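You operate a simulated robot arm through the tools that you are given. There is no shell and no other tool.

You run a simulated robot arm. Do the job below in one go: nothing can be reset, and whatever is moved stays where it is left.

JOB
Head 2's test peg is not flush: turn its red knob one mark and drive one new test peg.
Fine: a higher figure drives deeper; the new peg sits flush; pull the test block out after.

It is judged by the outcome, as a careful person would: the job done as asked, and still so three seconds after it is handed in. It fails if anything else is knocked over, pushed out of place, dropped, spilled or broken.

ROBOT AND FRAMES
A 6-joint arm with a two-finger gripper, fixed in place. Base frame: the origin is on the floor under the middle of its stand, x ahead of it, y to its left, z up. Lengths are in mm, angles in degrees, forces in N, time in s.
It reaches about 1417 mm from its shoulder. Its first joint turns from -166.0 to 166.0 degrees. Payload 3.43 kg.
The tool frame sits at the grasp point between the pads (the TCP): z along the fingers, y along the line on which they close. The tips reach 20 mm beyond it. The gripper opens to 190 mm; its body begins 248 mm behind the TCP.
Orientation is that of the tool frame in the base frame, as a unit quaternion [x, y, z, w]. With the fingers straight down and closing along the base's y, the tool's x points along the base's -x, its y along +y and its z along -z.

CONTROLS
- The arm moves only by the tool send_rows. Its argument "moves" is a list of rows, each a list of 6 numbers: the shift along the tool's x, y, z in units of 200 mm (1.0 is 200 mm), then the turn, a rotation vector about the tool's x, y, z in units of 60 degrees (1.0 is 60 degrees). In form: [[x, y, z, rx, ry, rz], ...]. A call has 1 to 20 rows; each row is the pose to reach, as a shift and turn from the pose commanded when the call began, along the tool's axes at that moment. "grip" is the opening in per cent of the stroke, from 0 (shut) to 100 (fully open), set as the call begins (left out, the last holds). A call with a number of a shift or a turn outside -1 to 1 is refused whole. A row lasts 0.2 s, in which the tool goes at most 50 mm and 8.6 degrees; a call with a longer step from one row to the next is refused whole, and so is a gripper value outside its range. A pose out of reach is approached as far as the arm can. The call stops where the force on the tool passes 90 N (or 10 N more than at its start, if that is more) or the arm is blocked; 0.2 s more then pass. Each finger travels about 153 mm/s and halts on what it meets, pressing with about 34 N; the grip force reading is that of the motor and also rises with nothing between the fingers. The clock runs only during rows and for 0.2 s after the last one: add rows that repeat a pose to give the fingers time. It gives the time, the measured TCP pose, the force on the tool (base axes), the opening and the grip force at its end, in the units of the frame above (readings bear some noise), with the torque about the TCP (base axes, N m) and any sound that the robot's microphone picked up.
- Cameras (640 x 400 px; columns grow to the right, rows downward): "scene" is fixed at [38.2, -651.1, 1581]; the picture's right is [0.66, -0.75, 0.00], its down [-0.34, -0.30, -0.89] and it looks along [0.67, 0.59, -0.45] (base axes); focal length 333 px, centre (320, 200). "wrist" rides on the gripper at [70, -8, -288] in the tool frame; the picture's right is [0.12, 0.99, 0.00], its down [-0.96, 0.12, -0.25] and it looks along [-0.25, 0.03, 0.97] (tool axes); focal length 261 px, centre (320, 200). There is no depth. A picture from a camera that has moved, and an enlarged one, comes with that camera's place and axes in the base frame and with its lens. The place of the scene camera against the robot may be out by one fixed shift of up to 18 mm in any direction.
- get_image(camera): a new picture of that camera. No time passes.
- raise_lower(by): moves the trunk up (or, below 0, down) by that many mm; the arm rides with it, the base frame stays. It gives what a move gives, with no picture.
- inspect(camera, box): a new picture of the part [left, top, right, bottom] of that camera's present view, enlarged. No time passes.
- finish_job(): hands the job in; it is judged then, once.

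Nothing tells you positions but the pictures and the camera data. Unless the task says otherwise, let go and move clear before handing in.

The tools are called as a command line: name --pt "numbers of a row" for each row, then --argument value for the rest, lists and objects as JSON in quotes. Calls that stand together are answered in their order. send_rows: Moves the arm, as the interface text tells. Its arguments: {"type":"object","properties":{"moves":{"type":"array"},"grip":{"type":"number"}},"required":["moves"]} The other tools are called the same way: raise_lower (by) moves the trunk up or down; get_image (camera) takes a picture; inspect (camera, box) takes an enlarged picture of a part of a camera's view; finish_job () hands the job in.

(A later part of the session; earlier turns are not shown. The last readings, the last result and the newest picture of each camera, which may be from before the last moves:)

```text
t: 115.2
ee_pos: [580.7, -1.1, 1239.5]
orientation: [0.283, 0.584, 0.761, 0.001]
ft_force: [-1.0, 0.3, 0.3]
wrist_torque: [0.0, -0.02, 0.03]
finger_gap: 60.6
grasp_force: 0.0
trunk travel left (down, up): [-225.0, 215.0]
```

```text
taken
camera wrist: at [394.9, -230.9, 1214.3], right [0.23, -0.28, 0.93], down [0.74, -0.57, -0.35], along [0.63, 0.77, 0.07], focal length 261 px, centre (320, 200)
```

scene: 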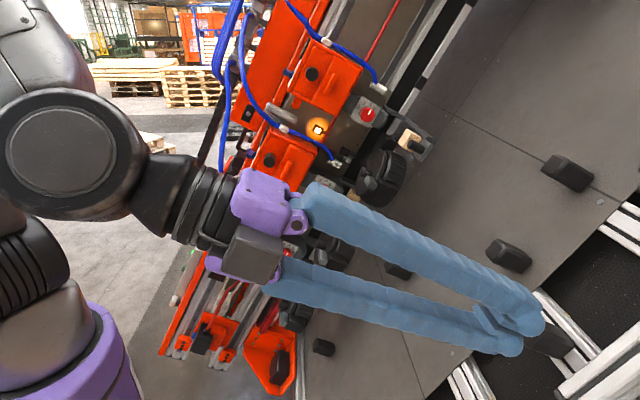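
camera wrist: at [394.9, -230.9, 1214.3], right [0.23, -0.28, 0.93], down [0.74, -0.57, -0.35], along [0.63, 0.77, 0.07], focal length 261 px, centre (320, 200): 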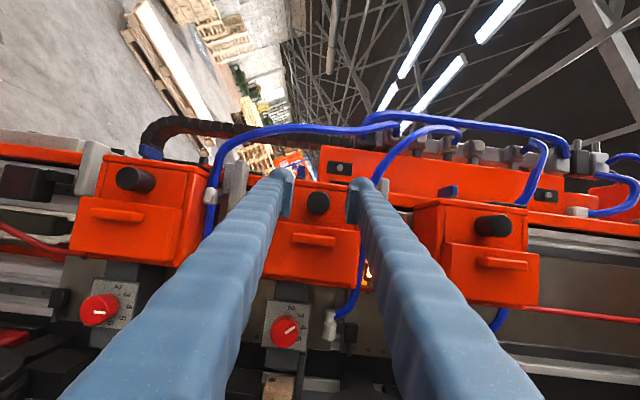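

inspect --camera "wrist" --box '[255, 290, 325, 360]'

inspect --camera "wrist" --box '[250, 350, 320, 400]'

inspect --camera "wrist" --box '[75, 280, 145, 340]'

inspect --camera "scene" --box '[300, 170, 345, 205]'

```text
5.71 times, centred on (290, 325) of wrist
camera zoom: at [394.9, -230.9, 1214.3], right [0.23, -0.28, 0.93], down [0.74, -0.57, -0.35], along [0.63, 0.77, 0.07], focal length 1489 px, centre (491, -514)
```

zoom: 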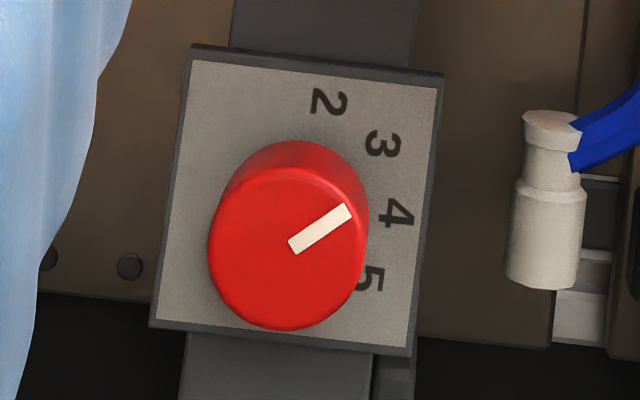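

```text
8.00 times, centred on (285, 375) of wrist
camera zoom: at [394.9, -230.9, 1214.3], right [0.23, -0.28, 0.93], down [0.74, -0.57, -0.35], along [0.63, 0.77, 0.07], focal length 2085 px, centre (600, -1200)
```

zoom: 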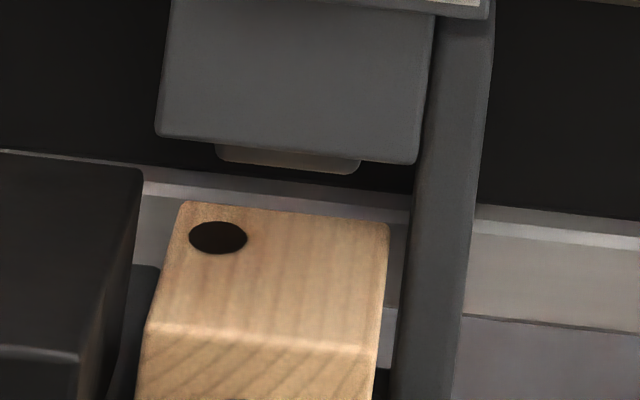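

```text
6.67 times, centred on (110, 310) of wrist
camera zoom: at [394.9, -230.9, 1214.3], right [0.23, -0.28, 0.93], down [0.74, -0.57, -0.35], along [0.63, 0.77, 0.07], focal length 1738 px, centre (1720, -533)
```

zoom: 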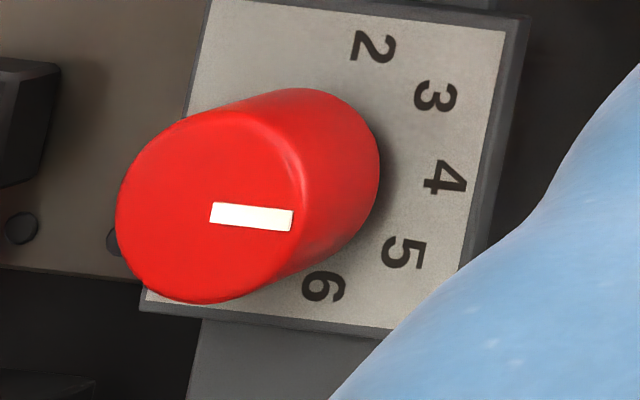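

```text
11.43 times, centred on (322, 188) of scene
camera zoom: at [38.2, -651.1, 1581.0], right [0.66, -0.75, 0.0], down [-0.34, -0.3, -0.89], along [0.67, 0.59, -0.45], focal length 3801 px, centre (291, 343)
```

zoom: 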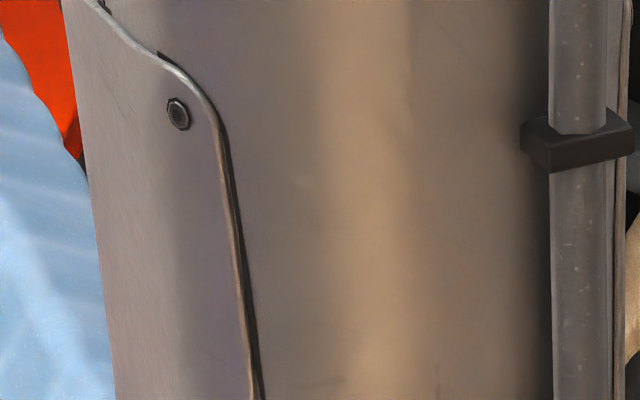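

I'll now pull the tray out and inspect the block top directly, then decide. Moving away from the head first.

send_rows --pt "-0.0923 0.028 -0.157 0 0 0" --pt "-0.185 0.056 -0.314 0 0 0" --pt "-0.277 0.084 -0.471 0 0 0" --pt "-0.369 0.112 -0.628 0 0 0" --pt "-0.4615 0.14 -0.7845 0 0 0"

send_rows --pt "-0.1 -0.003 -0.028 0 -0.119 0" --pt "-0.2 -0.006 -0.056 0 -0.238 0" --pt "-0.301 -0.009 -0.084 0 -0.357 0" --pt "-0.402 -0.011 -0.112 0 -0.476 0" --pt "-0.502 -0.014 -0.14 0 -0.595 0" --pt "-0.603 -0.017 -0.168 0 -0.714 0" --pt "-0.703 -0.02 -0.1955 0 -0.8333 0"

get_image --camera "wrist"

```text
t: 116.4
ee_pos: [601.4, -179.4, 1198.1]
orientation: [0.283, 0.584, 0.761, 0.0]
ft_force: [-0.7, 0.5, -1.0]
wrist_torque: [0.05, -0.03, 0.01]
finger_gap: 60.8
grasp_force: 0.2
trunk travel left (down, up): [-225.0, 215.0]
```

```text
t: 118.0
ee_pos: [699.8, -257.9, 1128.8]
orientation: [0.578, 0.529, 0.57, 0.248]
ft_force: [-0.3, 1.2, 0.6]
wrist_torque: [-0.01, 0.01, 0.03]
finger_gap: 61.0
grasp_force: 0.0
trunk travel left (down, up): [-225.0, 215.0]
```

```text
taken
camera wrist: at [418.2, -284.6, 1213.4], right [0.3, -0.21, 0.93], down [0.01, -0.97, -0.22], along [0.95, 0.08, -0.29], focal length 261 px, centre (320, 200)
```

wrist: 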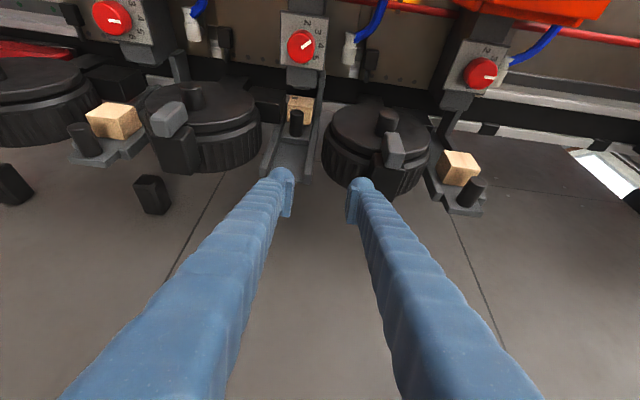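

send_rows --pt "0.122 -0.066 0.117 0 0 0" --pt "0.245 -0.132 0.234 0 0 0" --pt "0.367 -0.198 0.351 0 0 0" --pt "0.4895 -0.264 0.4675 0 0 0" --pt "0.4895 -0.264 0.4675 0 0 0" --grip 21

inspect --camera "wrist" --box '[260, 110, 380, 230]'

```text
t: 119.2
ee_pos: [748.3, -124.2, 1099.7]
orientation: [0.578, 0.529, 0.57, 0.247]
ft_force: [0.0, 0.8, -0.8]
wrist_torque: [-0.02, 0.04, -0.08]
finger_gap: 39.7
grasp_force: 0.0
trunk travel left (down, up): [-225.0, 215.0]
```

```text
3.33 times, centred on (320, 170) of wrist
camera zoom: at [465.7, -150.3, 1184.4], right [0.3, -0.21, 0.93], down [0.01, -0.97, -0.22], along [0.95, 0.08, -0.29], focal length 869 px, centre (320, 300)
```

zoom: 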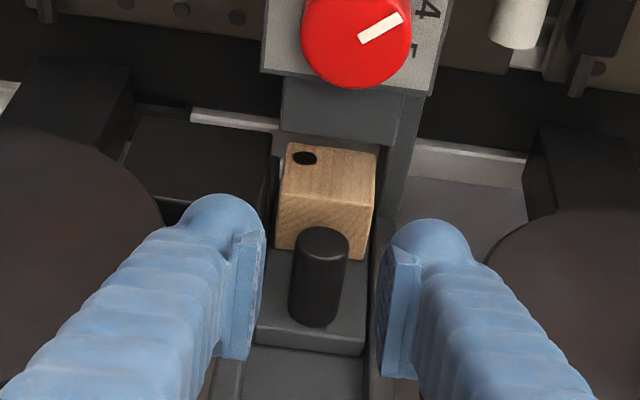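

send_rows --pt "0 0 0.1 0 0 0" --pt "0 0 0.2 0 0 0" --pt "0 0 0.3 0 0 0" --pt "0 0 0.37 0 0 0" --pt "0 0 0.4 0 0 0" --pt "0 0 0.4 0 0 0"

inspect --camera "wrist" --box '[260, 110, 380, 230]'

```text
t: 120.6
ee_pos: [822.9, -99.5, 1080.5]
orientation: [0.579, 0.528, 0.57, 0.247]
ft_force: [0.0, 0.0, 0.2]
wrist_torque: [-0.02, 0.01, -0.01]
finger_gap: 39.8
grasp_force: 0.1
trunk travel left (down, up): [-225.0, 215.0]
```

```text
3.33 times, centred on (320, 170) of wrist
camera zoom: at [540.4, -125.7, 1165.7], right [0.3, -0.21, 0.93], down [0.01, -0.97, -0.22], along [0.95, 0.08, -0.29], focal length 869 px, centre (320, 300)
```

zoom: 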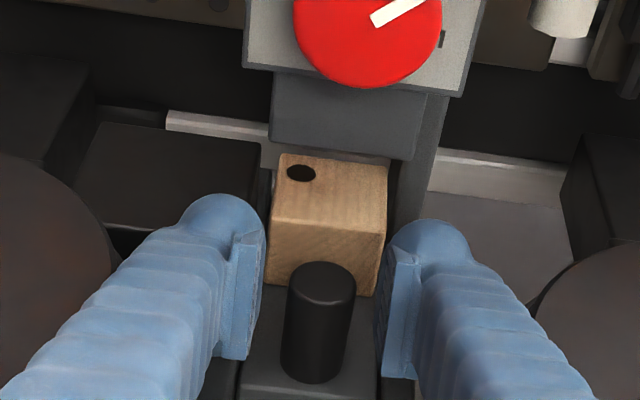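

Good, the pads straddle the post without touching the drums. Closing on it.

send_rows --pt "0 0 0 0 0 0" --pt "0 0 0 0 0 0" --pt "0 0 0 0 0 0" --grip 0

```text
t: 121.4
ee_pos: [824.1, -99.3, 1082.3]
orientation: [0.577, 0.53, 0.571, 0.247]
ft_force: [4.6, -2.0, 6.6]
wrist_torque: [0.03, 0.03, 0.0]
finger_gap: 22.9
grasp_force: 45.1
trunk travel left (down, up): [-225.0, 215.0]
```

Gripped. Pulling the tray straight out slowly, about 127 mm.

send_rows --pt "-0.01 0 -0.0173 0 0 0" --pt "-0.03 0 -0.052 0 0 0" --pt "-0.06 0 -0.104 0 0 0" --pt "-0.09 0 -0.156 0 0 0" --pt "-0.12 0 -0.208 0 0 0" --pt "-0.15 0 -0.26 0 0 0" --pt "-0.18 0 -0.312 0 0 0" --pt "-0.21 0 -0.364 0 0 0" --pt "-0.24 0 -0.416 0 0 0" --pt "-0.27 0 -0.468 0 0 0" --pt "-0.295 0 -0.511 0 0 0" --pt "-0.3125 0 -0.541 0 0 0" --pt "-0.3175 0 -0.55 0 0 0"

inspect --camera "wrist" --box '[260, 110, 380, 230]'

```text
t: 124.2
ee_pos: [731.9, -189.4, 1082.7]
orientation: [0.577, 0.529, 0.571, 0.247]
ft_force: [-10.4, 7.1, 5.5]
wrist_torque: [0.14, -0.01, 0.24]
finger_gap: 22.8
grasp_force: 44.6
trunk travel left (down, up): [-225.0, 215.0]
```

```text
3.33 times, centred on (320, 170) of wrist
camera zoom: at [450.1, -217.0, 1166.2], right [0.3, -0.21, 0.93], down [0.01, -0.97, -0.22], along [0.95, 0.08, -0.29], focal length 869 px, centre (320, 300)
```

zoom: 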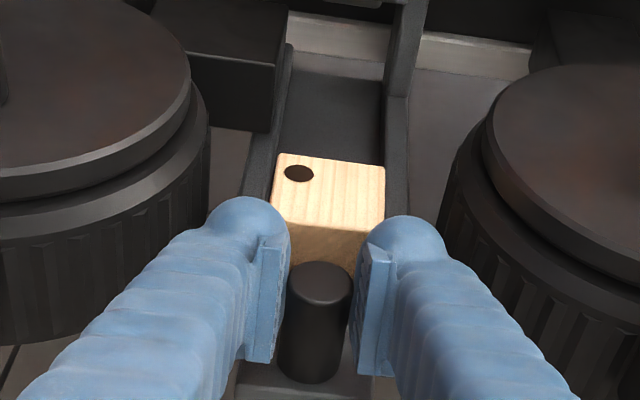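

Only the old spot is on the block, so no peg has been driven. The tray slides well both ways. I'll put it back under the nozzle now (same path inward), since the head has to be fired with the block in.

send_rows --pt "0.01 0 0.0173 0 0 0" --pt "0.03 0 0.052 0 0 0" --pt "0.06 0 0.104 0 0 0" --pt "0.09 0 0.156 0 0 0" --pt "0.12 0 0.208 0 0 0" --pt "0.15 0 0.26 0 0 0" --pt "0.18 0 0.312 0 0 0" --pt "0.21 0 0.364 0 0 0" --pt "0.24 0 0.416 0 0 0" --pt "0.27 0 0.468 0 0 0" --pt "0.3 0 0.52 0 0 0" --pt "0.318 0 0.551 0 0 0" --pt "0.328 0 0.568 0 0 0" --pt "0.328 0 0.568 0 0 0"

inspect --camera "wrist" --box '[260, 110, 380, 230]'

```text
t: 127.2
ee_pos: [824.2, -98.7, 1082.0]
orientation: [0.579, 0.527, 0.571, 0.248]
ft_force: [-13.1, -17.3, -0.3]
wrist_torque: [-0.22, 0.27, -0.61]
finger_gap: 22.7
grasp_force: 44.7
trunk travel left (down, up): [-225.0, 215.0]
```

```text
3.33 times, centred on (320, 170) of wrist
camera zoom: at [540.8, -125.0, 1166.4], right [0.3, -0.21, 0.93], down [0.01, -0.97, -0.22], along [0.95, 0.08, -0.29], focal length 869 px, centre (320, 300)
```

zoom: 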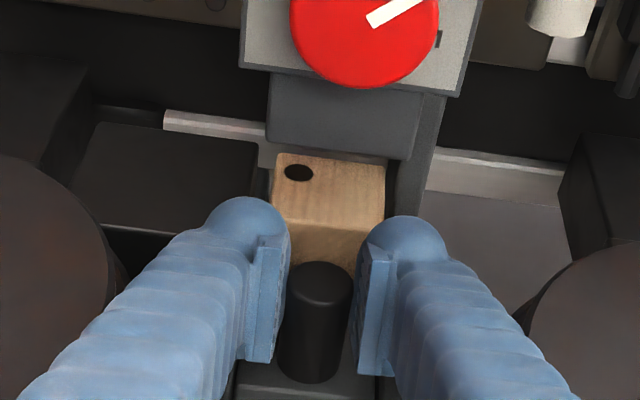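

Tray is back at its stop. Releasing and retreating; then a gentle probe whether the red knob itself can be pushed in.

send_rows --pt "0 0 0 0 0 0" --pt "0 0 0 0 0 0" --grip 21

send_rows --pt "0 0 -0.08 0 0 0" --pt "0 0 -0.2 0 0 0" --pt "0 0 -0.34 0 0 0" --pt "0 0 -0.48 0 0 0"

get_image --camera "wrist"

```text
t: 127.8
ee_pos: [824.5, -96.8, 1083.3]
orientation: [0.577, 0.529, 0.571, 0.247]
ft_force: [0.3, 0.3, -0.1]
wrist_torque: [0.02, 0.01, 0.04]
finger_gap: 39.9
grasp_force: 0.1
trunk travel left (down, up): [-225.0, 215.0]
```

```text
t: 128.8
ee_pos: [735.6, -126.3, 1103.2]
orientation: [0.577, 0.529, 0.571, 0.247]
ft_force: [0.6, 0.7, -0.3]
wrist_torque: [0.02, 0.0, -0.04]
finger_gap: 39.9
grasp_force: 0.1
trunk travel left (down, up): [-225.0, 215.0]
```

```text
taken
camera wrist: at [453.7, -153.2, 1188.6], right [0.3, -0.21, 0.93], down [0.01, -0.97, -0.22], along [0.95, 0.08, -0.29], focal length 261 px, centre (320, 200)
```

wrist: 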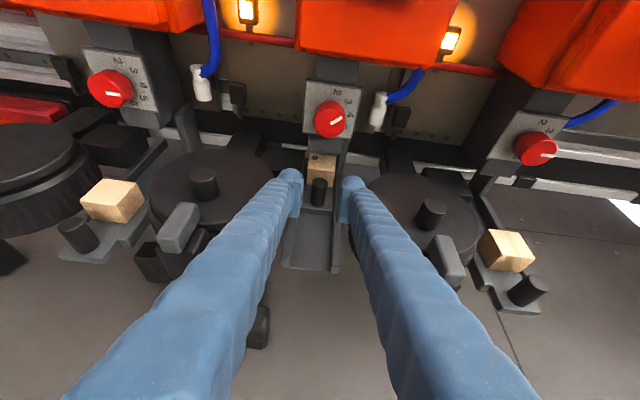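

inspect --camera "wrist" --box '[395, 180, 485, 300]'

inspect --camera "wrist" --box '[140, 150, 240, 290]'

inspect --camera "wrist" --box '[300, 60, 420, 180]'

```text
3.33 times, centred on (440, 240) of wrist
camera zoom: at [453.7, -153.2, 1188.6], right [0.3, -0.21, 0.93], down [0.01, -0.97, -0.22], along [0.95, 0.08, -0.29], focal length 869 px, centre (-80, 67)
```

zoom: 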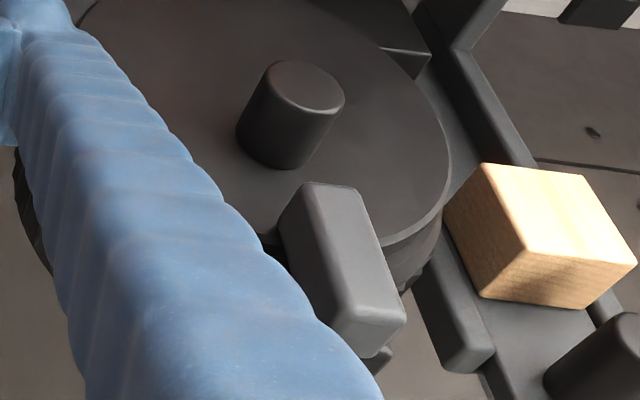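

```text
2.86 times, centred on (190, 220) of wrist
camera zoom: at [453.7, -153.2, 1188.6], right [0.3, -0.21, 0.93], down [0.01, -0.97, -0.22], along [0.95, 0.08, -0.29], focal length 745 px, centre (691, 143)
```

zoom: 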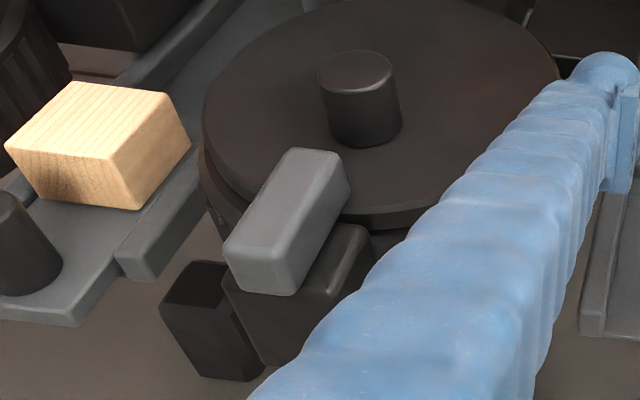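

```text
3.33 times, centred on (360, 120) of wrist
camera zoom: at [453.7, -153.2, 1188.6], right [0.3, -0.21, 0.93], down [0.01, -0.97, -0.22], along [0.95, 0.08, -0.29], focal length 869 px, centre (187, 467)
```

zoom: 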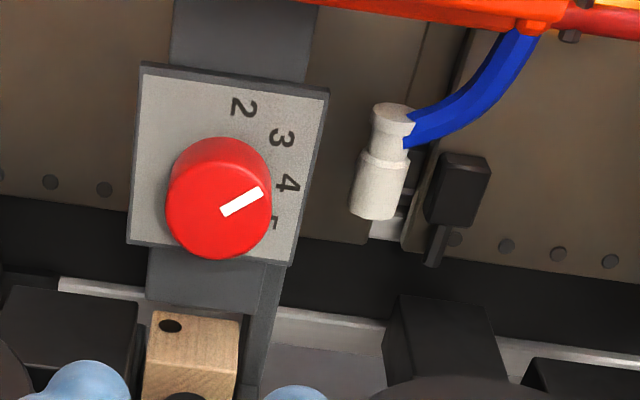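

send_rows --pt "0.06 0 -0.02 0 0 0" --pt "0.12 -0.002 -0.01 0 0 0" --pt "0.182 -0.0045 0.0025 0 0 0" --pt "0.182 -0.0045 0.0025 0 0 0" --grip 0

inspect --camera "wrist" --box '[260, 110, 380, 230]'

```text
t: 129.8
ee_pos: [731.4, -97.2, 1116.9]
orientation: [0.577, 0.53, 0.571, 0.245]
ft_force: [-0.3, 0.9, 0.2]
wrist_torque: [-0.04, -0.02, -0.06]
finger_gap: 0.2
grasp_force: 33.8
out of reach, approached as far as the arm can: row 3, 4
trunk travel left (down, up): [-225.0, 215.0]
```

```text
3.33 times, centred on (320, 170) of wrist
camera zoom: at [450.4, -124.2, 1201.1], right [0.3, -0.21, 0.93], down [0.02, -0.97, -0.22], along [0.95, 0.08, -0.29], focal length 869 px, centre (320, 300)
```

zoom: 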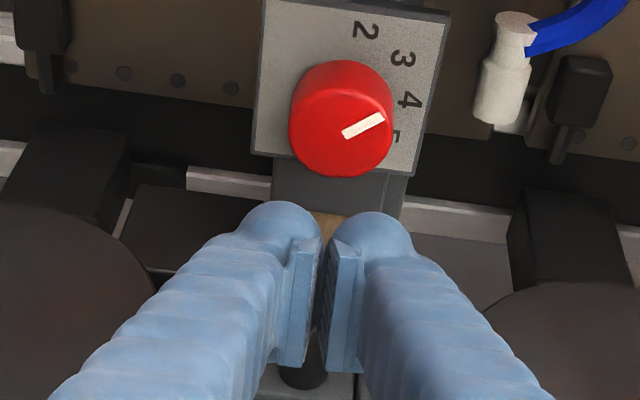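

send_rows --pt "0.03 -0.003 0.041 0 0 0" --pt "0.06 -0.006 0.083 0 0 0" --pt "0.09 -0.009 0.124 0 0 0" --pt "0.105 -0.01 0.145 0 0 0" --pt "0.105 -0.01 0.145 0 0 0"

inspect --camera "wrist" --box '[260, 110, 380, 230]'

```text
t: 131.0
ee_pos: [756.0, -68.1, 1116.5]
orientation: [0.577, 0.53, 0.57, 0.247]
ft_force: [-0.3, 0.7, 0.2]
wrist_torque: [0.01, -0.02, -0.02]
finger_gap: 0.2
grasp_force: 33.6
trunk travel left (down, up): [-225.0, 215.0]
```

```text
3.33 times, centred on (320, 170) of wrist
camera zoom: at [472.4, -95.4, 1201.4], right [0.3, -0.21, 0.93], down [0.01, -0.97, -0.22], along [0.95, 0.08, -0.29], focal length 869 px, centre (320, 300)
```

zoom: 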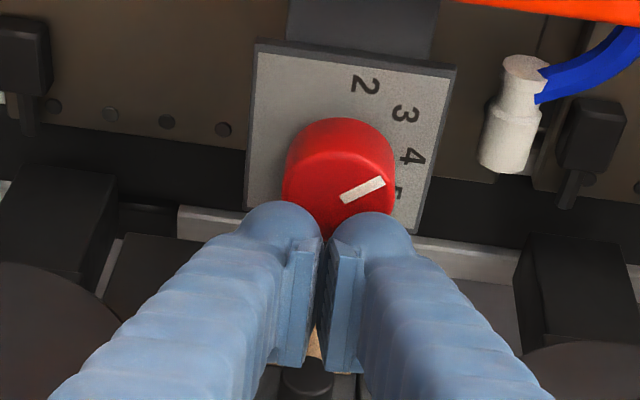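

send_rows --pt "0.005 0 0.0087 0 0 0" --pt "0.01 0 0.0173 0 0 0" --pt "0.0125 0 0.0217 0 0 0" --pt "0.0125 0 0.0217 0 0 0"

send_rows --pt "0.005 0 0.0087 0 0 0" --pt "0.0075 0 0.013 0 0 0" --pt "0.0075 0 0.013 0 0 0"

```text
t: 132.0
ee_pos: [756.4, -65.8, 1115.7]
orientation: [0.579, 0.528, 0.571, 0.246]
ft_force: [-21.6, -14.5, -5.2]
wrist_torque: [-0.07, -0.11, 0.24]
finger_gap: 6.3
grasp_force: 34.0
trunk travel left (down, up): [-225.0, 215.0]
```

```text
t: 132.8
ee_pos: [757.4, -67.5, 1116.1]
orientation: [0.579, 0.528, 0.57, 0.248]
ft_force: [-52.1, -34.5, -15.9]
wrist_torque: [-0.29, -0.28, 0.6]
finger_gap: 5.8
grasp_force: 33.8
trunk travel left (down, up): [-225.0, 215.0]
```

The knob doesn't push in. Backing off and checking its pointer is unchanged.

send_rows --pt "-0.02 0 -0.035 0 0 0" --pt "-0.06 0 -0.104 0 0 0" --pt "-0.1 0 -0.173 0 0 0"

inspect --camera "wrist" --box '[290, 100, 370, 170]'

```text
t: 133.6
ee_pos: [736.7, -92.9, 1117.3]
orientation: [0.576, 0.531, 0.571, 0.246]
ft_force: [-0.1, -0.5, 0.3]
wrist_torque: [0.04, -0.01, 0.02]
finger_gap: 0.0
grasp_force: 34.1
trunk travel left (down, up): [-225.0, 215.0]
```

```text
5.71 times, centred on (330, 135) of wrist
camera zoom: at [453.0, -121.2, 1200.1], right [0.3, -0.21, 0.93], down [0.02, -0.97, -0.22], along [0.95, 0.08, -0.29], focal length 1489 px, centre (263, 571)
```

zoom: 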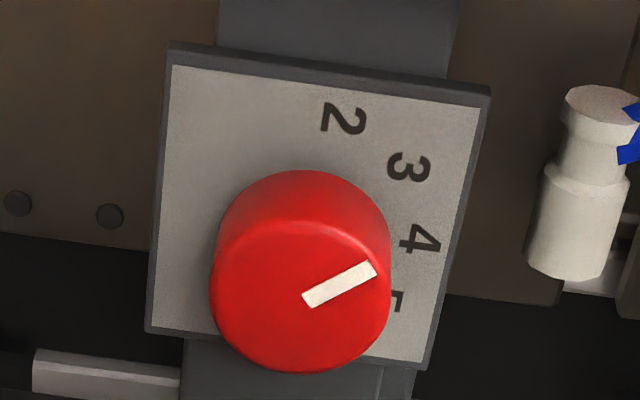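

The knob is rigid axially as well. The only remaining candidate is the pendant's green "test" button. My estimate is it can just be reached sideways over the beam with the base joint below ~20°. I'll first retreat and go back to the overhead pose to study that route.

send_rows --pt "-0.093 0.075 -0.135 0 0 0" --pt "-0.186 0.15 -0.27 0 0 0" --pt "-0.279 0.226 -0.405 0 0 0" --pt "-0.372 0.301 -0.54 0 0 0" --pt "-0.4655 0.3765 -0.6745 0 0 0"

```text
t: 134.8
ee_pos: [650.3, -242.6, 1177.4]
orientation: [0.578, 0.529, 0.57, 0.247]
ft_force: [0.1, 0.1, -0.5]
wrist_torque: [-0.02, 0.01, -0.02]
finger_gap: 0.0
grasp_force: 34.3
trunk travel left (down, up): [-225.0, 215.0]
```

send_rows --pt "0.113 0.087 -0.067 0.093 0.0404 -0.0941" --pt "0.227 0.174 -0.135 0.186 0.0807 -0.1883" --pt "0.34 0.261 -0.202 0.279 0.1211 -0.2824" --pt "0.453 0.347 -0.269 0.372 0.1614 -0.3766" --pt "0.567 0.434 -0.337 0.465 0.2018 -0.4707" --pt "0.68 0.521 -0.404 0.558 0.2421 -0.5649" --pt "0.7935 0.608 -0.4715 0.651 0.2825 -0.659"

```text
t: 136.4
ee_pos: [570.9, -168.1, 1369.7]
orientation: [0.328, 0.875, 0.325, 0.141]
ft_force: [-0.5, -0.8, 0.2]
wrist_torque: [-0.04, 0.03, -0.02]
finger_gap: 0.0
grasp_force: 34.3
trunk travel left (down, up): [-225.0, 215.0]
```

send_rows --pt "0.124 0.099 0.05 0.0925 0.0403 -0.0935" --pt "0.248 0.199 0.1 0.185 0.0805 -0.187" --pt "0.372 0.298 0.151 0.2776 0.1208 -0.2804" --pt "0.496 0.397 0.201 0.3701 0.161 -0.3739" --pt "0.62 0.497 0.252 0.4626 0.2013 -0.4674" --pt "0.744 0.596 0.302 0.5552 0.2415 -0.5608" --pt "0.8685 0.6955 0.3525 0.6477 0.2818 -0.6543"

get_image --camera "wrist"

```text
t: 138.0
ee_pos: [545.3, 62.0, 1402.8]
orientation: [0.001, 1.0, 0.0, 0.0]
ft_force: [-0.4, 1.1, -0.8]
wrist_torque: [-0.1, 0.07, -0.02]
finger_gap: 0.0
grasp_force: 33.9
trunk travel left (down, up): [-225.0, 215.0]
```

```text
taken
camera wrist: at [475.2, 53.0, 1689.0], right [-0.12, 0.99, 0.0], down [0.96, 0.11, 0.25], along [0.24, 0.03, -0.97], focal length 261 px, centre (320, 200)
```

wrist: 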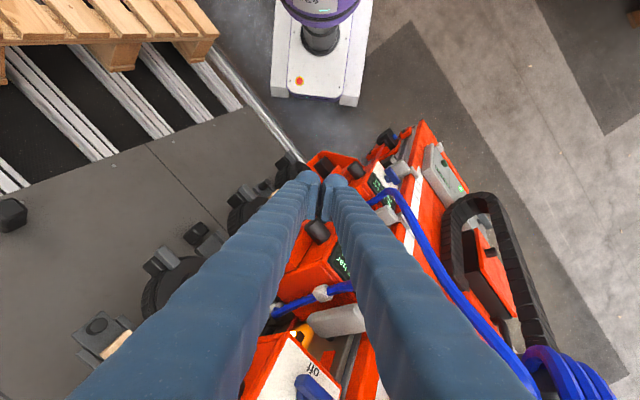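

I have a feasible route in mind: keep the hand well above the beam (≥60 mm over the chain) with the fingers pointing along the beam toward the pendant, then slide along it. First, turn the hand half-way toward that direction while staying high.

send_rows --pt "-0.033 0.185 -0.06 -0.085 0.005 0.0894" --pt "-0.066 0.37 -0.11 -0.17 0.01 0.1788" --pt "-0.1 0.555 -0.15 -0.254 0.0147 0.2682" --pt "-0.132 0.74 -0.185 -0.339 0.0196 0.3576" --pt "-0.165 0.925 -0.21 -0.424 0.0245 0.447"

get_image --camera "wrist"

```text
t: 139.2
ee_pos: [577.0, 246.6, 1447.3]
orientation: [0.231, 0.948, 0.22, -0.013]
ft_force: [-0.1, -0.4, 0.3]
wrist_torque: [-0.02, 0.0, -0.03]
finger_gap: 0.3
grasp_force: 33.9
trunk travel left (down, up): [-225.0, 215.0]
```

```text
taken
camera wrist: at [487.7, 148.1, 1710.5], right [0.34, 0.84, 0.42], down [0.89, -0.43, 0.15], along [0.31, 0.33, -0.89], focal length 261 px, centre (320, 200)
```

wrist: 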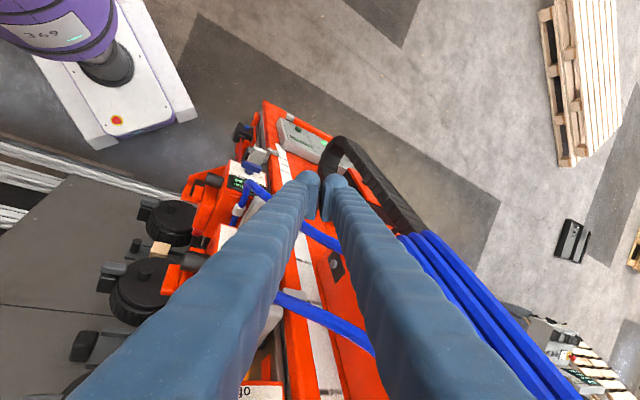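

That works. Continuing to the final hand direction and toward the beam's left end, still high above it.

send_rows --pt "0.014 0.148 0.09 -0.084 0.0048 0.089" --pt "0.028 0.296 0.2 -0.168 0.0096 0.178" --pt "0.042 0.444 0.32 -0.252 0.0143 0.267" --pt "0.056 0.592 0.45 -0.336 0.0191 0.356" --pt "0.07 0.7395 0.58 -0.4202 0.0239 0.4452"

get_image --camera "wrist"

```text
t: 140.4
ee_pos: [638.5, 419.7, 1405.4]
orientation: [0.438, 0.798, 0.414, -0.023]
ft_force: [0.1, 0.0, -0.2]
wrist_torque: [-0.06, -0.01, 0.0]
finger_gap: 0.0
grasp_force: 34.3
trunk travel left (down, up): [-225.0, 215.0]
```

```text
taken
camera wrist: at [496.1, 269.0, 1614.9], right [0.64, 0.35, 0.68], down [0.6, -0.79, -0.15], along [0.49, 0.5, -0.72], focal length 261 px, centre (320, 200)
```

wrist: 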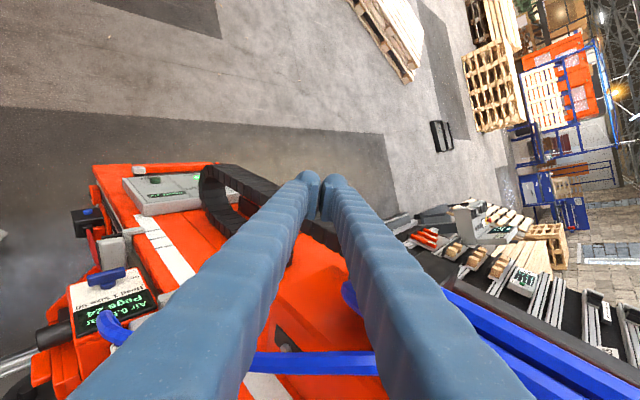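

Works well, and now I have a direct look at the pendant and the head displays from the top side. Zooming in.

inspect --camera "wrist" --box '[110, 150, 260, 240]'

inspect --camera "wrist" --box '[60, 220, 200, 350]'

inspect --camera "wrist" --box '[400, 190, 640, 340]'

```text
4.27 times, centred on (185, 195) of wrist
camera zoom: at [496.1, 269.0, 1614.9], right [0.64, 0.35, 0.68], down [0.6, -0.79, -0.15], along [0.49, 0.5, -0.72], focal length 1112 px, centre (896, 221)
```

zoom: 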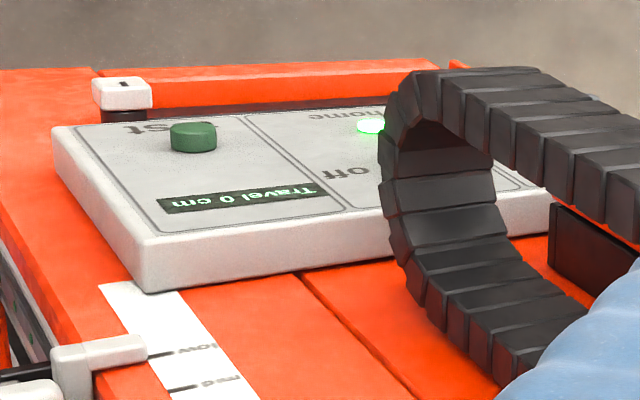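

```text
3.08 times, centred on (130, 285) of wrist
camera zoom: at [496.1, 269.0, 1614.9], right [0.64, 0.35, 0.68], down [0.6, -0.79, -0.15], along [0.49, 0.5, -0.72], focal length 802 px, centre (905, -62)
```

zoom: 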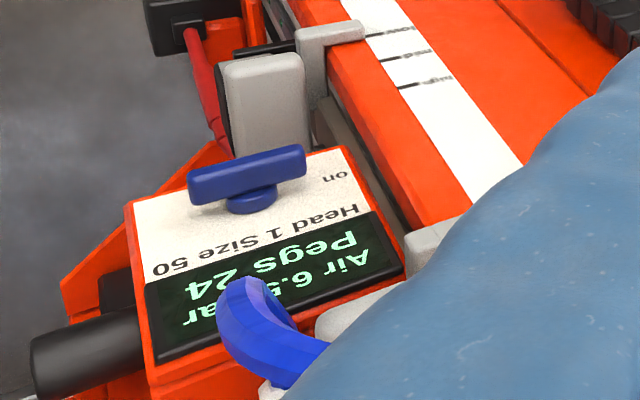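

```text
2.67 times, centred on (520, 265) of wrist
camera zoom: at [496.1, 269.0, 1614.9], right [0.64, 0.35, 0.68], down [0.6, -0.79, -0.15], along [0.49, 0.5, -0.72], focal length 695 px, centre (-213, 27)
```

zoom: 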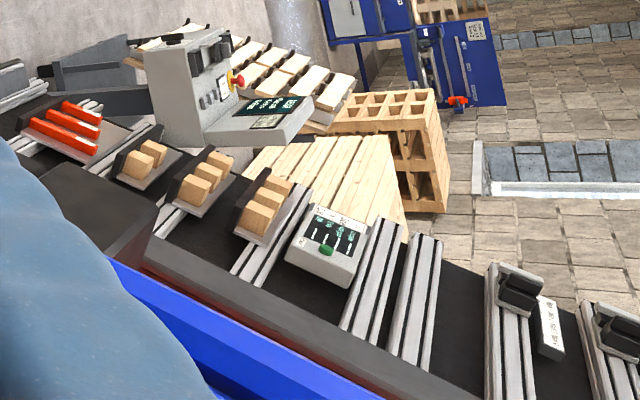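

There's another station behind the gantry with consoles. Reading them.

inspect --camera "wrist" --box '[500, 260, 550, 300]'

inspect --camera "wrist" --box '[445, 195, 525, 255]'

inspect --camera "wrist" --box '[400, 210, 510, 290]'

inspect --camera "wrist" --box '[560, 280, 640, 350]'

```text
10.00 times, centred on (525, 280) of wrist
camera zoom: at [496.1, 269.0, 1614.9], right [0.64, 0.35, 0.68], down [0.6, -0.79, -0.15], along [0.49, 0.5, -0.72], focal length 2606 px, centre (-1730, -600)
```

zoom: 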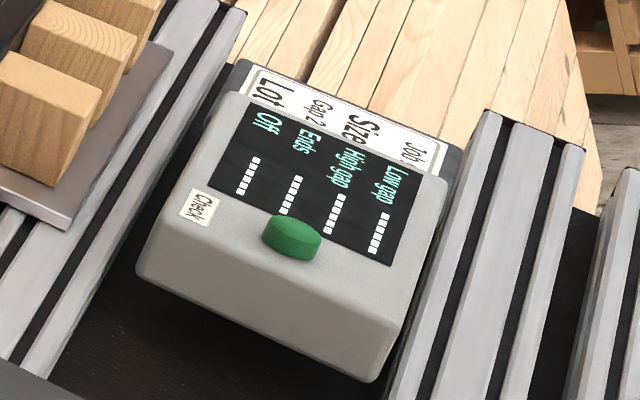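

```text
6.67 times, centred on (485, 225) of wrist
camera zoom: at [496.1, 269.0, 1614.9], right [0.64, 0.35, 0.68], down [0.6, -0.79, -0.15], along [0.49, 0.5, -0.72], focal length 1738 px, centre (-780, 33)
```

zoom: 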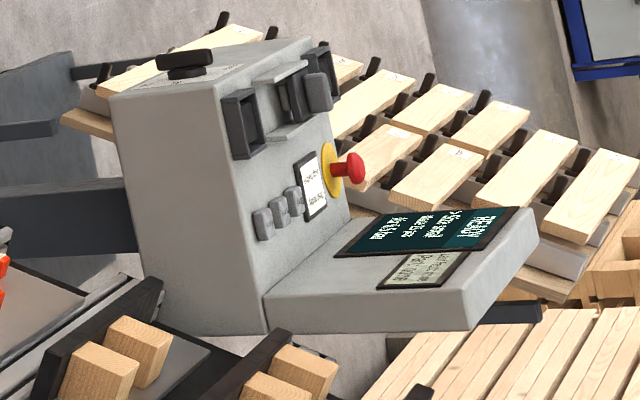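

```text
5.00 times, centred on (455, 250) of wrist
camera zoom: at [496.1, 269.0, 1614.9], right [0.64, 0.35, 0.68], down [0.6, -0.79, -0.15], along [0.49, 0.5, -0.72], focal length 1303 px, centre (-355, -50)
```

zoom: 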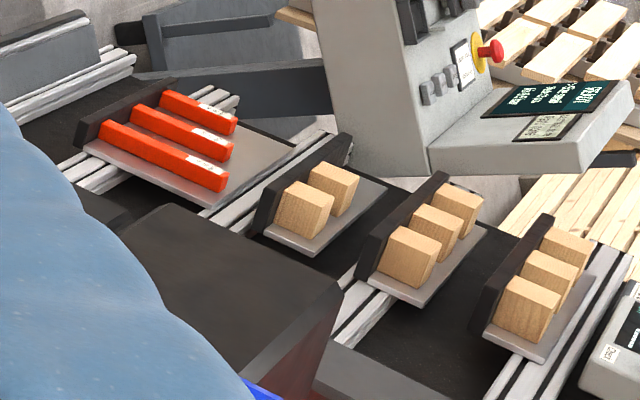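

```text
5.71 times, centred on (600, 315) of wrist
camera zoom: at [496.1, 269.0, 1614.9], right [0.64, 0.35, 0.68], down [0.6, -0.79, -0.15], along [0.49, 0.5, -0.72], focal length 1489 px, centre (-1280, -457)
```

zoom: 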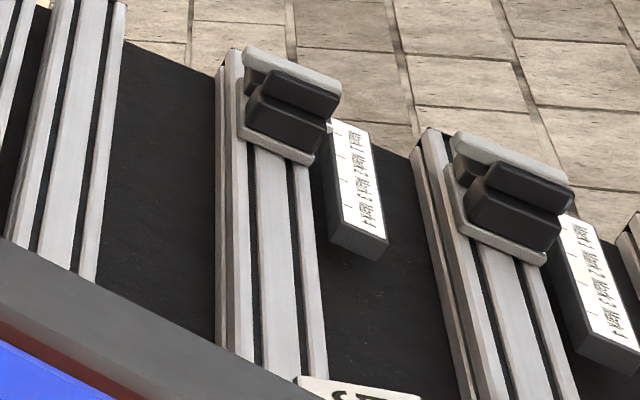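

The far station has its own "Check" button, and the stop rail its own "Try" – so the gantry pendant's "test" is the trigger for the heads. I'll continue sliding the hand along the beam toward it at constant height, checking at each step.

send_rows --pt "0.009 -0.114 0.12 0 0 0" --pt "0.019 -0.227 0.241 0 0 0" --pt "0.028 -0.341 0.361 0 0 0" --pt "0.037 -0.455 0.482 0 0 0" --pt "0.0465 -0.5685 0.6025 0 0 0"

get_image --camera "wrist"

```text
t: 141.6
ee_pos: [590.9, 477.2, 1258.2]
orientation: [0.436, 0.799, 0.413, -0.024]
ft_force: [0.7, -0.2, -0.8]
wrist_torque: [0.04, -0.01, 0.0]
finger_gap: 0.3
grasp_force: 34.7
trunk travel left (down, up): [-225.0, 215.0]
```

```text
taken
camera wrist: at [448.3, 326.3, 1468.5], right [0.64, 0.36, 0.68], down [0.6, -0.79, -0.15], along [0.49, 0.5, -0.72], focal length 261 px, centre (320, 200)
```

wrist: 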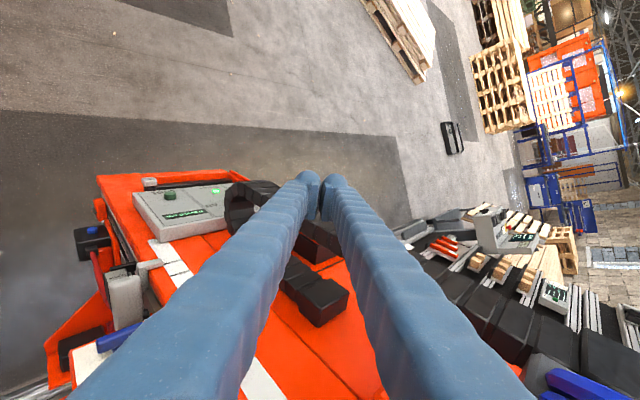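

send_rows --pt "0.009 -0.114 0.12 0 0 0" --pt "0.019 -0.227 0.241 0 0 0" --pt "0.028 -0.341 0.361 0 0 0" --pt "0.037 -0.455 0.482 0 0 0" --pt "0.0465 -0.5685 0.6025 0 0 0"

get_image --camera "wrist"

inspect --camera "wrist" --box '[110, 160, 270, 270]'

```text
t: 142.8
ee_pos: [542.3, 532.1, 1106.8]
orientation: [0.437, 0.799, 0.412, -0.025]
ft_force: [0.6, 1.2, 0.4]
wrist_torque: [-0.01, -0.05, 0.0]
finger_gap: 0.0
grasp_force: 34.7
trunk travel left (down, up): [-225.0, 215.0]
```

```text
taken
camera wrist: at [399.8, 381.5, 1316.6], right [0.64, 0.36, 0.68], down [0.6, -0.79, -0.15], along [0.48, 0.5, -0.72], focal length 261 px, centre (320, 200)
```

wrist: 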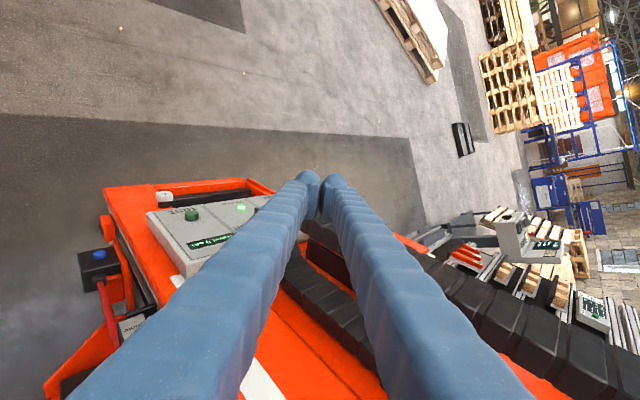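

```text
3.64 times, centred on (190, 215) of wrist
camera zoom: at [399.8, 381.5, 1316.6], right [0.64, 0.36, 0.68], down [0.6, -0.79, -0.15], along [0.48, 0.5, -0.72], focal length 948 px, centre (793, 146)
```

zoom: 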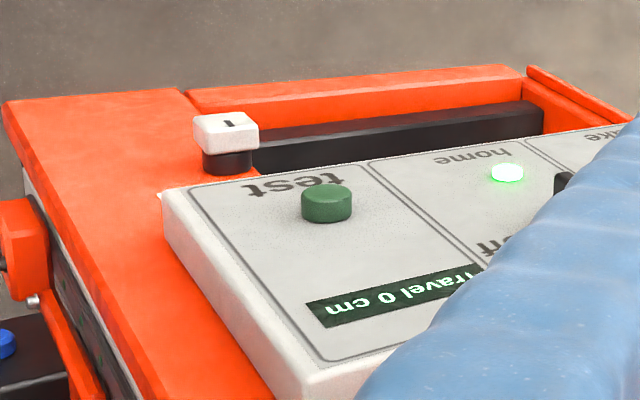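

Superb view: the button marked "test" is unmistakable, and the arm is still free. Proceeding in small legs: next leg lowers a bit while staying clear of the chain's loop.

send_rows --pt "-0.03 -0.113 0.098 0 0 0" --pt "-0.07 -0.227 0.196 0 0 0" --pt "-0.11 -0.34 0.294 0 0 0" --pt "-0.155 -0.453 0.392 0 0 0" --pt "-0.199 -0.5665 0.4905 0 0 0"

get_image --camera "wrist"

inspect --camera "wrist" --box '[120, 150, 330, 290]'

```text
t: 144.0
ee_pos: [518.3, 540.1, 954.6]
orientation: [0.437, 0.799, 0.413, -0.025]
ft_force: [0.3, -0.1, -0.1]
wrist_torque: [0.05, -0.02, 0.01]
finger_gap: 0.0
grasp_force: 33.9
trunk travel left (down, up): [-225.0, 215.0]
```

```text
taken
camera wrist: at [374.9, 389.4, 1164.2], right [0.64, 0.36, 0.68], down [0.6, -0.79, -0.15], along [0.48, 0.5, -0.72], focal length 261 px, centre (320, 200)
```

wrist: 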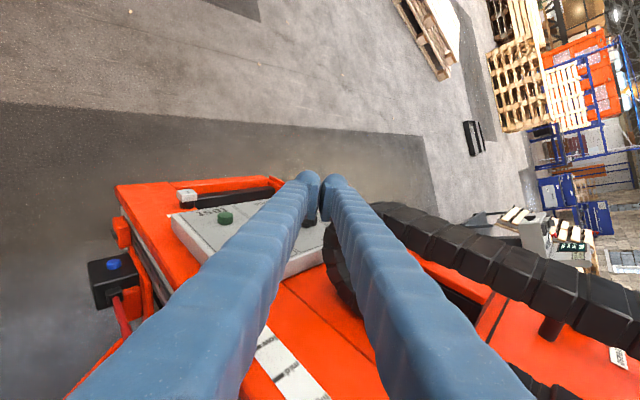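

```text
2.86 times, centred on (225, 220) of wrist
camera zoom: at [374.9, 389.4, 1164.2], right [0.64, 0.36, 0.68], down [0.6, -0.79, -0.15], along [0.48, 0.5, -0.72], focal length 745 px, centre (591, 143)
```

zoom: 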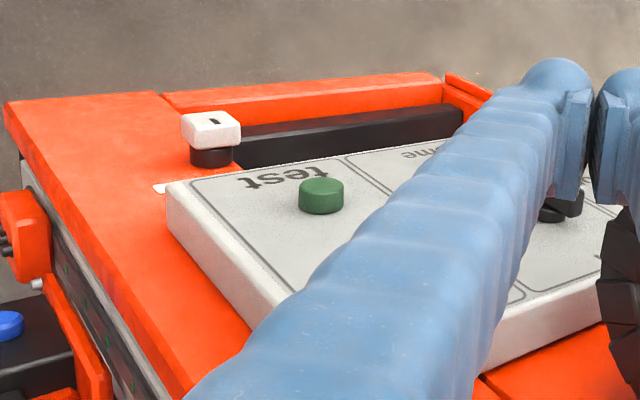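

send_rows --pt "-0.034 -0.107 0.111 0 0 0" --pt "-0.068 -0.214 0.221 0 0 0" --pt "-0.102 -0.321 0.332 0 0 0" --pt "-0.1355 -0.428 0.4425 0 0 0"

get_image --camera "wrist"

inspect --camera "wrist" --box '[160, 150, 400, 310]'

```text
t: 145.0
ee_pos: [500.0, 557.9, 830.6]
orientation: [0.437, 0.799, 0.413, -0.024]
ft_force: [0.2, -0.1, 0.5]
wrist_torque: [0.02, 0.02, 0.04]
finger_gap: 0.0
grasp_force: 34.7
trunk travel left (down, up): [-225.0, 215.0]
```

```text
taken
camera wrist: at [358.4, 407.4, 1041.3], right [0.64, 0.35, 0.68], down [0.6, -0.79, -0.15], along [0.48, 0.5, -0.72], focal length 261 px, centre (320, 200)
```

wrist: 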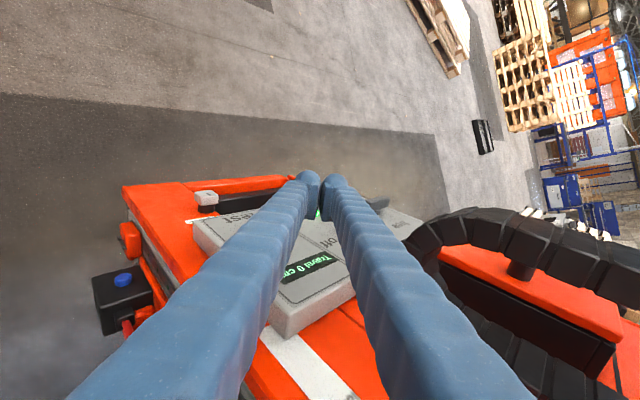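

```text
2.50 times, centred on (280, 230) of wrist
camera zoom: at [358.4, 407.4, 1041.3], right [0.64, 0.35, 0.68], down [0.6, -0.79, -0.15], along [0.48, 0.5, -0.72], focal length 652 px, centre (420, 125)
```

zoom: 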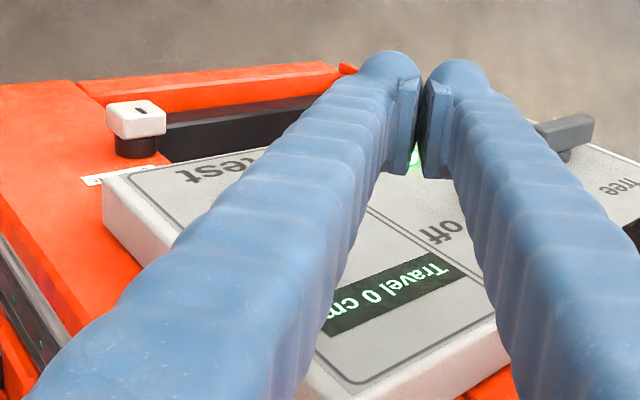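

Still free (base ≈16°), and the fingertips are above the pendant. Lowering toward the button from the side, another 97 mm.

send_rows --pt "-0.0625 -0.06 0.0845 0 0 0" --pt "-0.125 -0.121 0.169 0 0 0" --pt "-0.1875 -0.181 0.2535 0 0 0" --pt "-0.25 -0.2415 0.338 0 0 0" --pt "-0.25 -0.2415 0.338 0 0 0"

get_image --camera "wrist"

inspect --camera "wrist" --box '[180, 150, 420, 310]'

```text
t: 146.2
ee_pos: [520.0, 558.9, 735.0]
orientation: [0.437, 0.798, 0.413, -0.024]
ft_force: [0.0, 0.4, 0.4]
wrist_torque: [-0.01, 0.02, 0.0]
finger_gap: 0.0
grasp_force: 34.3
trunk travel left (down, up): [-225.0, 215.0]
```

```text
taken
camera wrist: at [377.7, 406.7, 945.5], right [0.64, 0.36, 0.68], down [0.6, -0.79, -0.15], along [0.48, 0.5, -0.72], focal length 261 px, centre (320, 200)
```

wrist: 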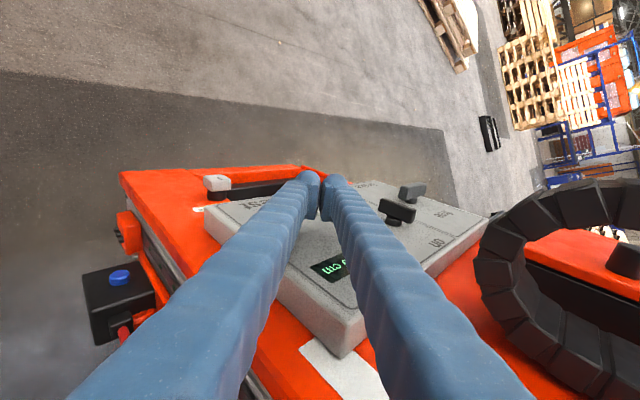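

```text
2.50 times, centred on (300, 230) of wrist
camera zoom: at [377.7, 406.7, 945.5], right [0.64, 0.36, 0.68], down [0.6, -0.79, -0.15], along [0.48, 0.5, -0.72], focal length 652 px, centre (370, 125)
```

zoom: 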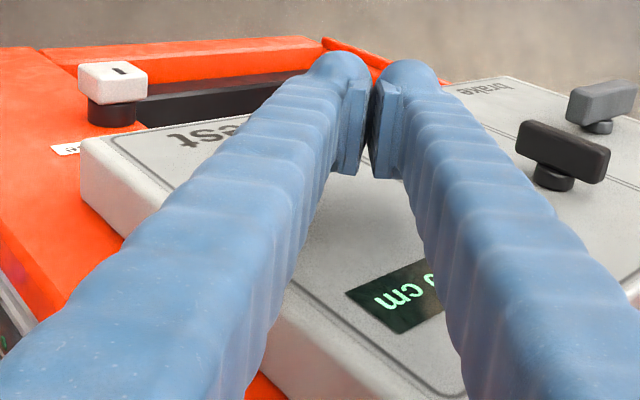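

The tip is about 60 mm short of the button, which is under the left finger's line. Sliding the finger over it, ~12 mm above.

send_rows --pt "0.0 -0.035 0.059 0 0 0" --pt "-0.003 -0.07 0.118 0 0 0" --pt "-0.006 -0.105 0.176 0 0 0" --pt "-0.01 -0.14 0.235 0 0 0" --pt "-0.01 -0.14 0.235 0 0 0"

get_image --camera "wrist"

inspect --camera "wrist" --box '[220, 140, 400, 260]'

get_image --camera "scene"

```text
t: 147.4
ee_pos: [516.3, 581.1, 685.5]
orientation: [0.437, 0.799, 0.413, -0.024]
ft_force: [-0.6, -0.1, -0.1]
wrist_torque: [-0.01, 0.01, -0.02]
finger_gap: 0.0
grasp_force: 33.9
trunk travel left (down, up): [-225.0, 215.0]
```

```text
taken
camera wrist: at [372.8, 429.8, 897.0], right [0.64, 0.36, 0.68], down [0.6, -0.79, -0.15], along [0.48, 0.5, -0.72], focal length 261 px, centre (320, 200)
```

wrist: 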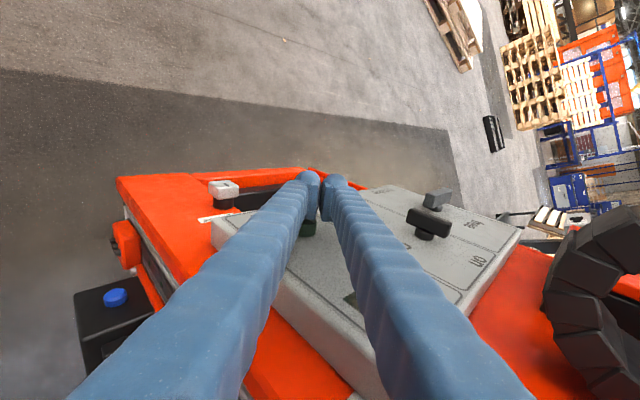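

```text
3.33 times, centred on (310, 200) of wrist
camera zoom: at [372.8, 429.8, 897.0], right [0.64, 0.36, 0.68], down [0.6, -0.79, -0.15], along [0.48, 0.5, -0.72], focal length 869 px, centre (353, 200)
```

zoom: 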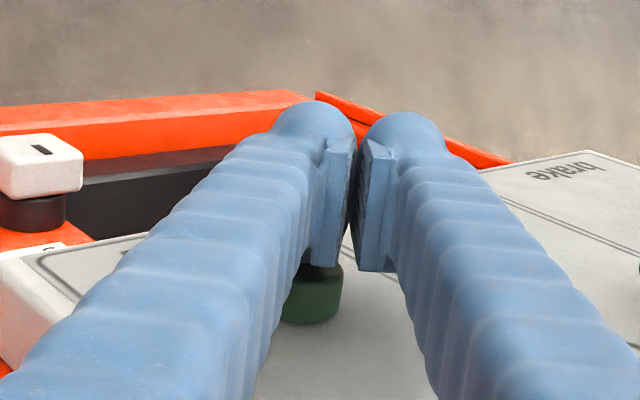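

```text
taken
```

scene: 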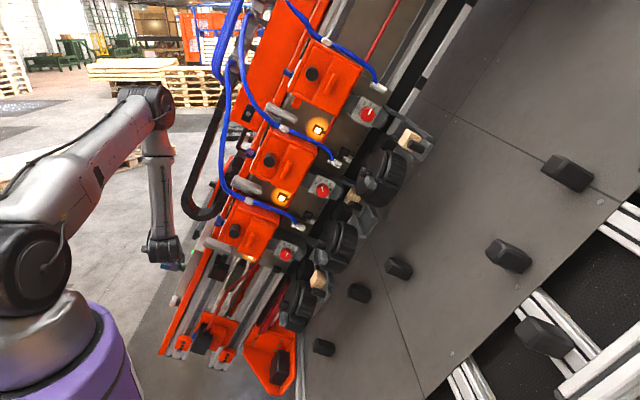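

The green "test" button is right under the left finger's pad. Pressing straight down onto it in small steps.

send_rows --pt "-0.02 0 0 0 0 0" --pt "-0.04 0 0 0 0 0" --pt "-0.055 0 0 0 0 0" --pt "-0.065 0 0 0 0 0"

inspect --camera "wrist" --box '[260, 160, 380, 250]'

```text
t: 148.4
ee_pos: [521.7, 573.4, 681.8]
orientation: [0.436, 0.799, 0.414, -0.024]
ft_force: [-7.5, 13.8, 1.8]
wrist_torque: [0.27, 0.21, 0.05]
finger_gap: 0.0
grasp_force: 34.3
trunk travel left (down, up): [-225.0, 215.0]
heard: click
```

```text
4.44 times, centred on (320, 205) of wrist
camera zoom: at [380.4, 421.5, 892.0], right [0.64, 0.36, 0.68], down [0.6, -0.79, -0.15], along [0.48, 0.5, -0.72], focal length 1158 px, centre (320, 178)
```

zoom: 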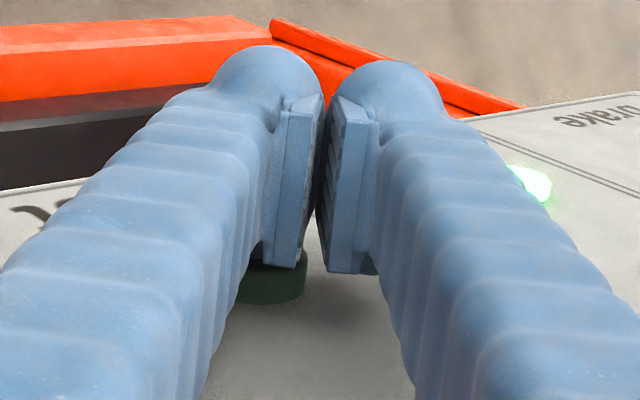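

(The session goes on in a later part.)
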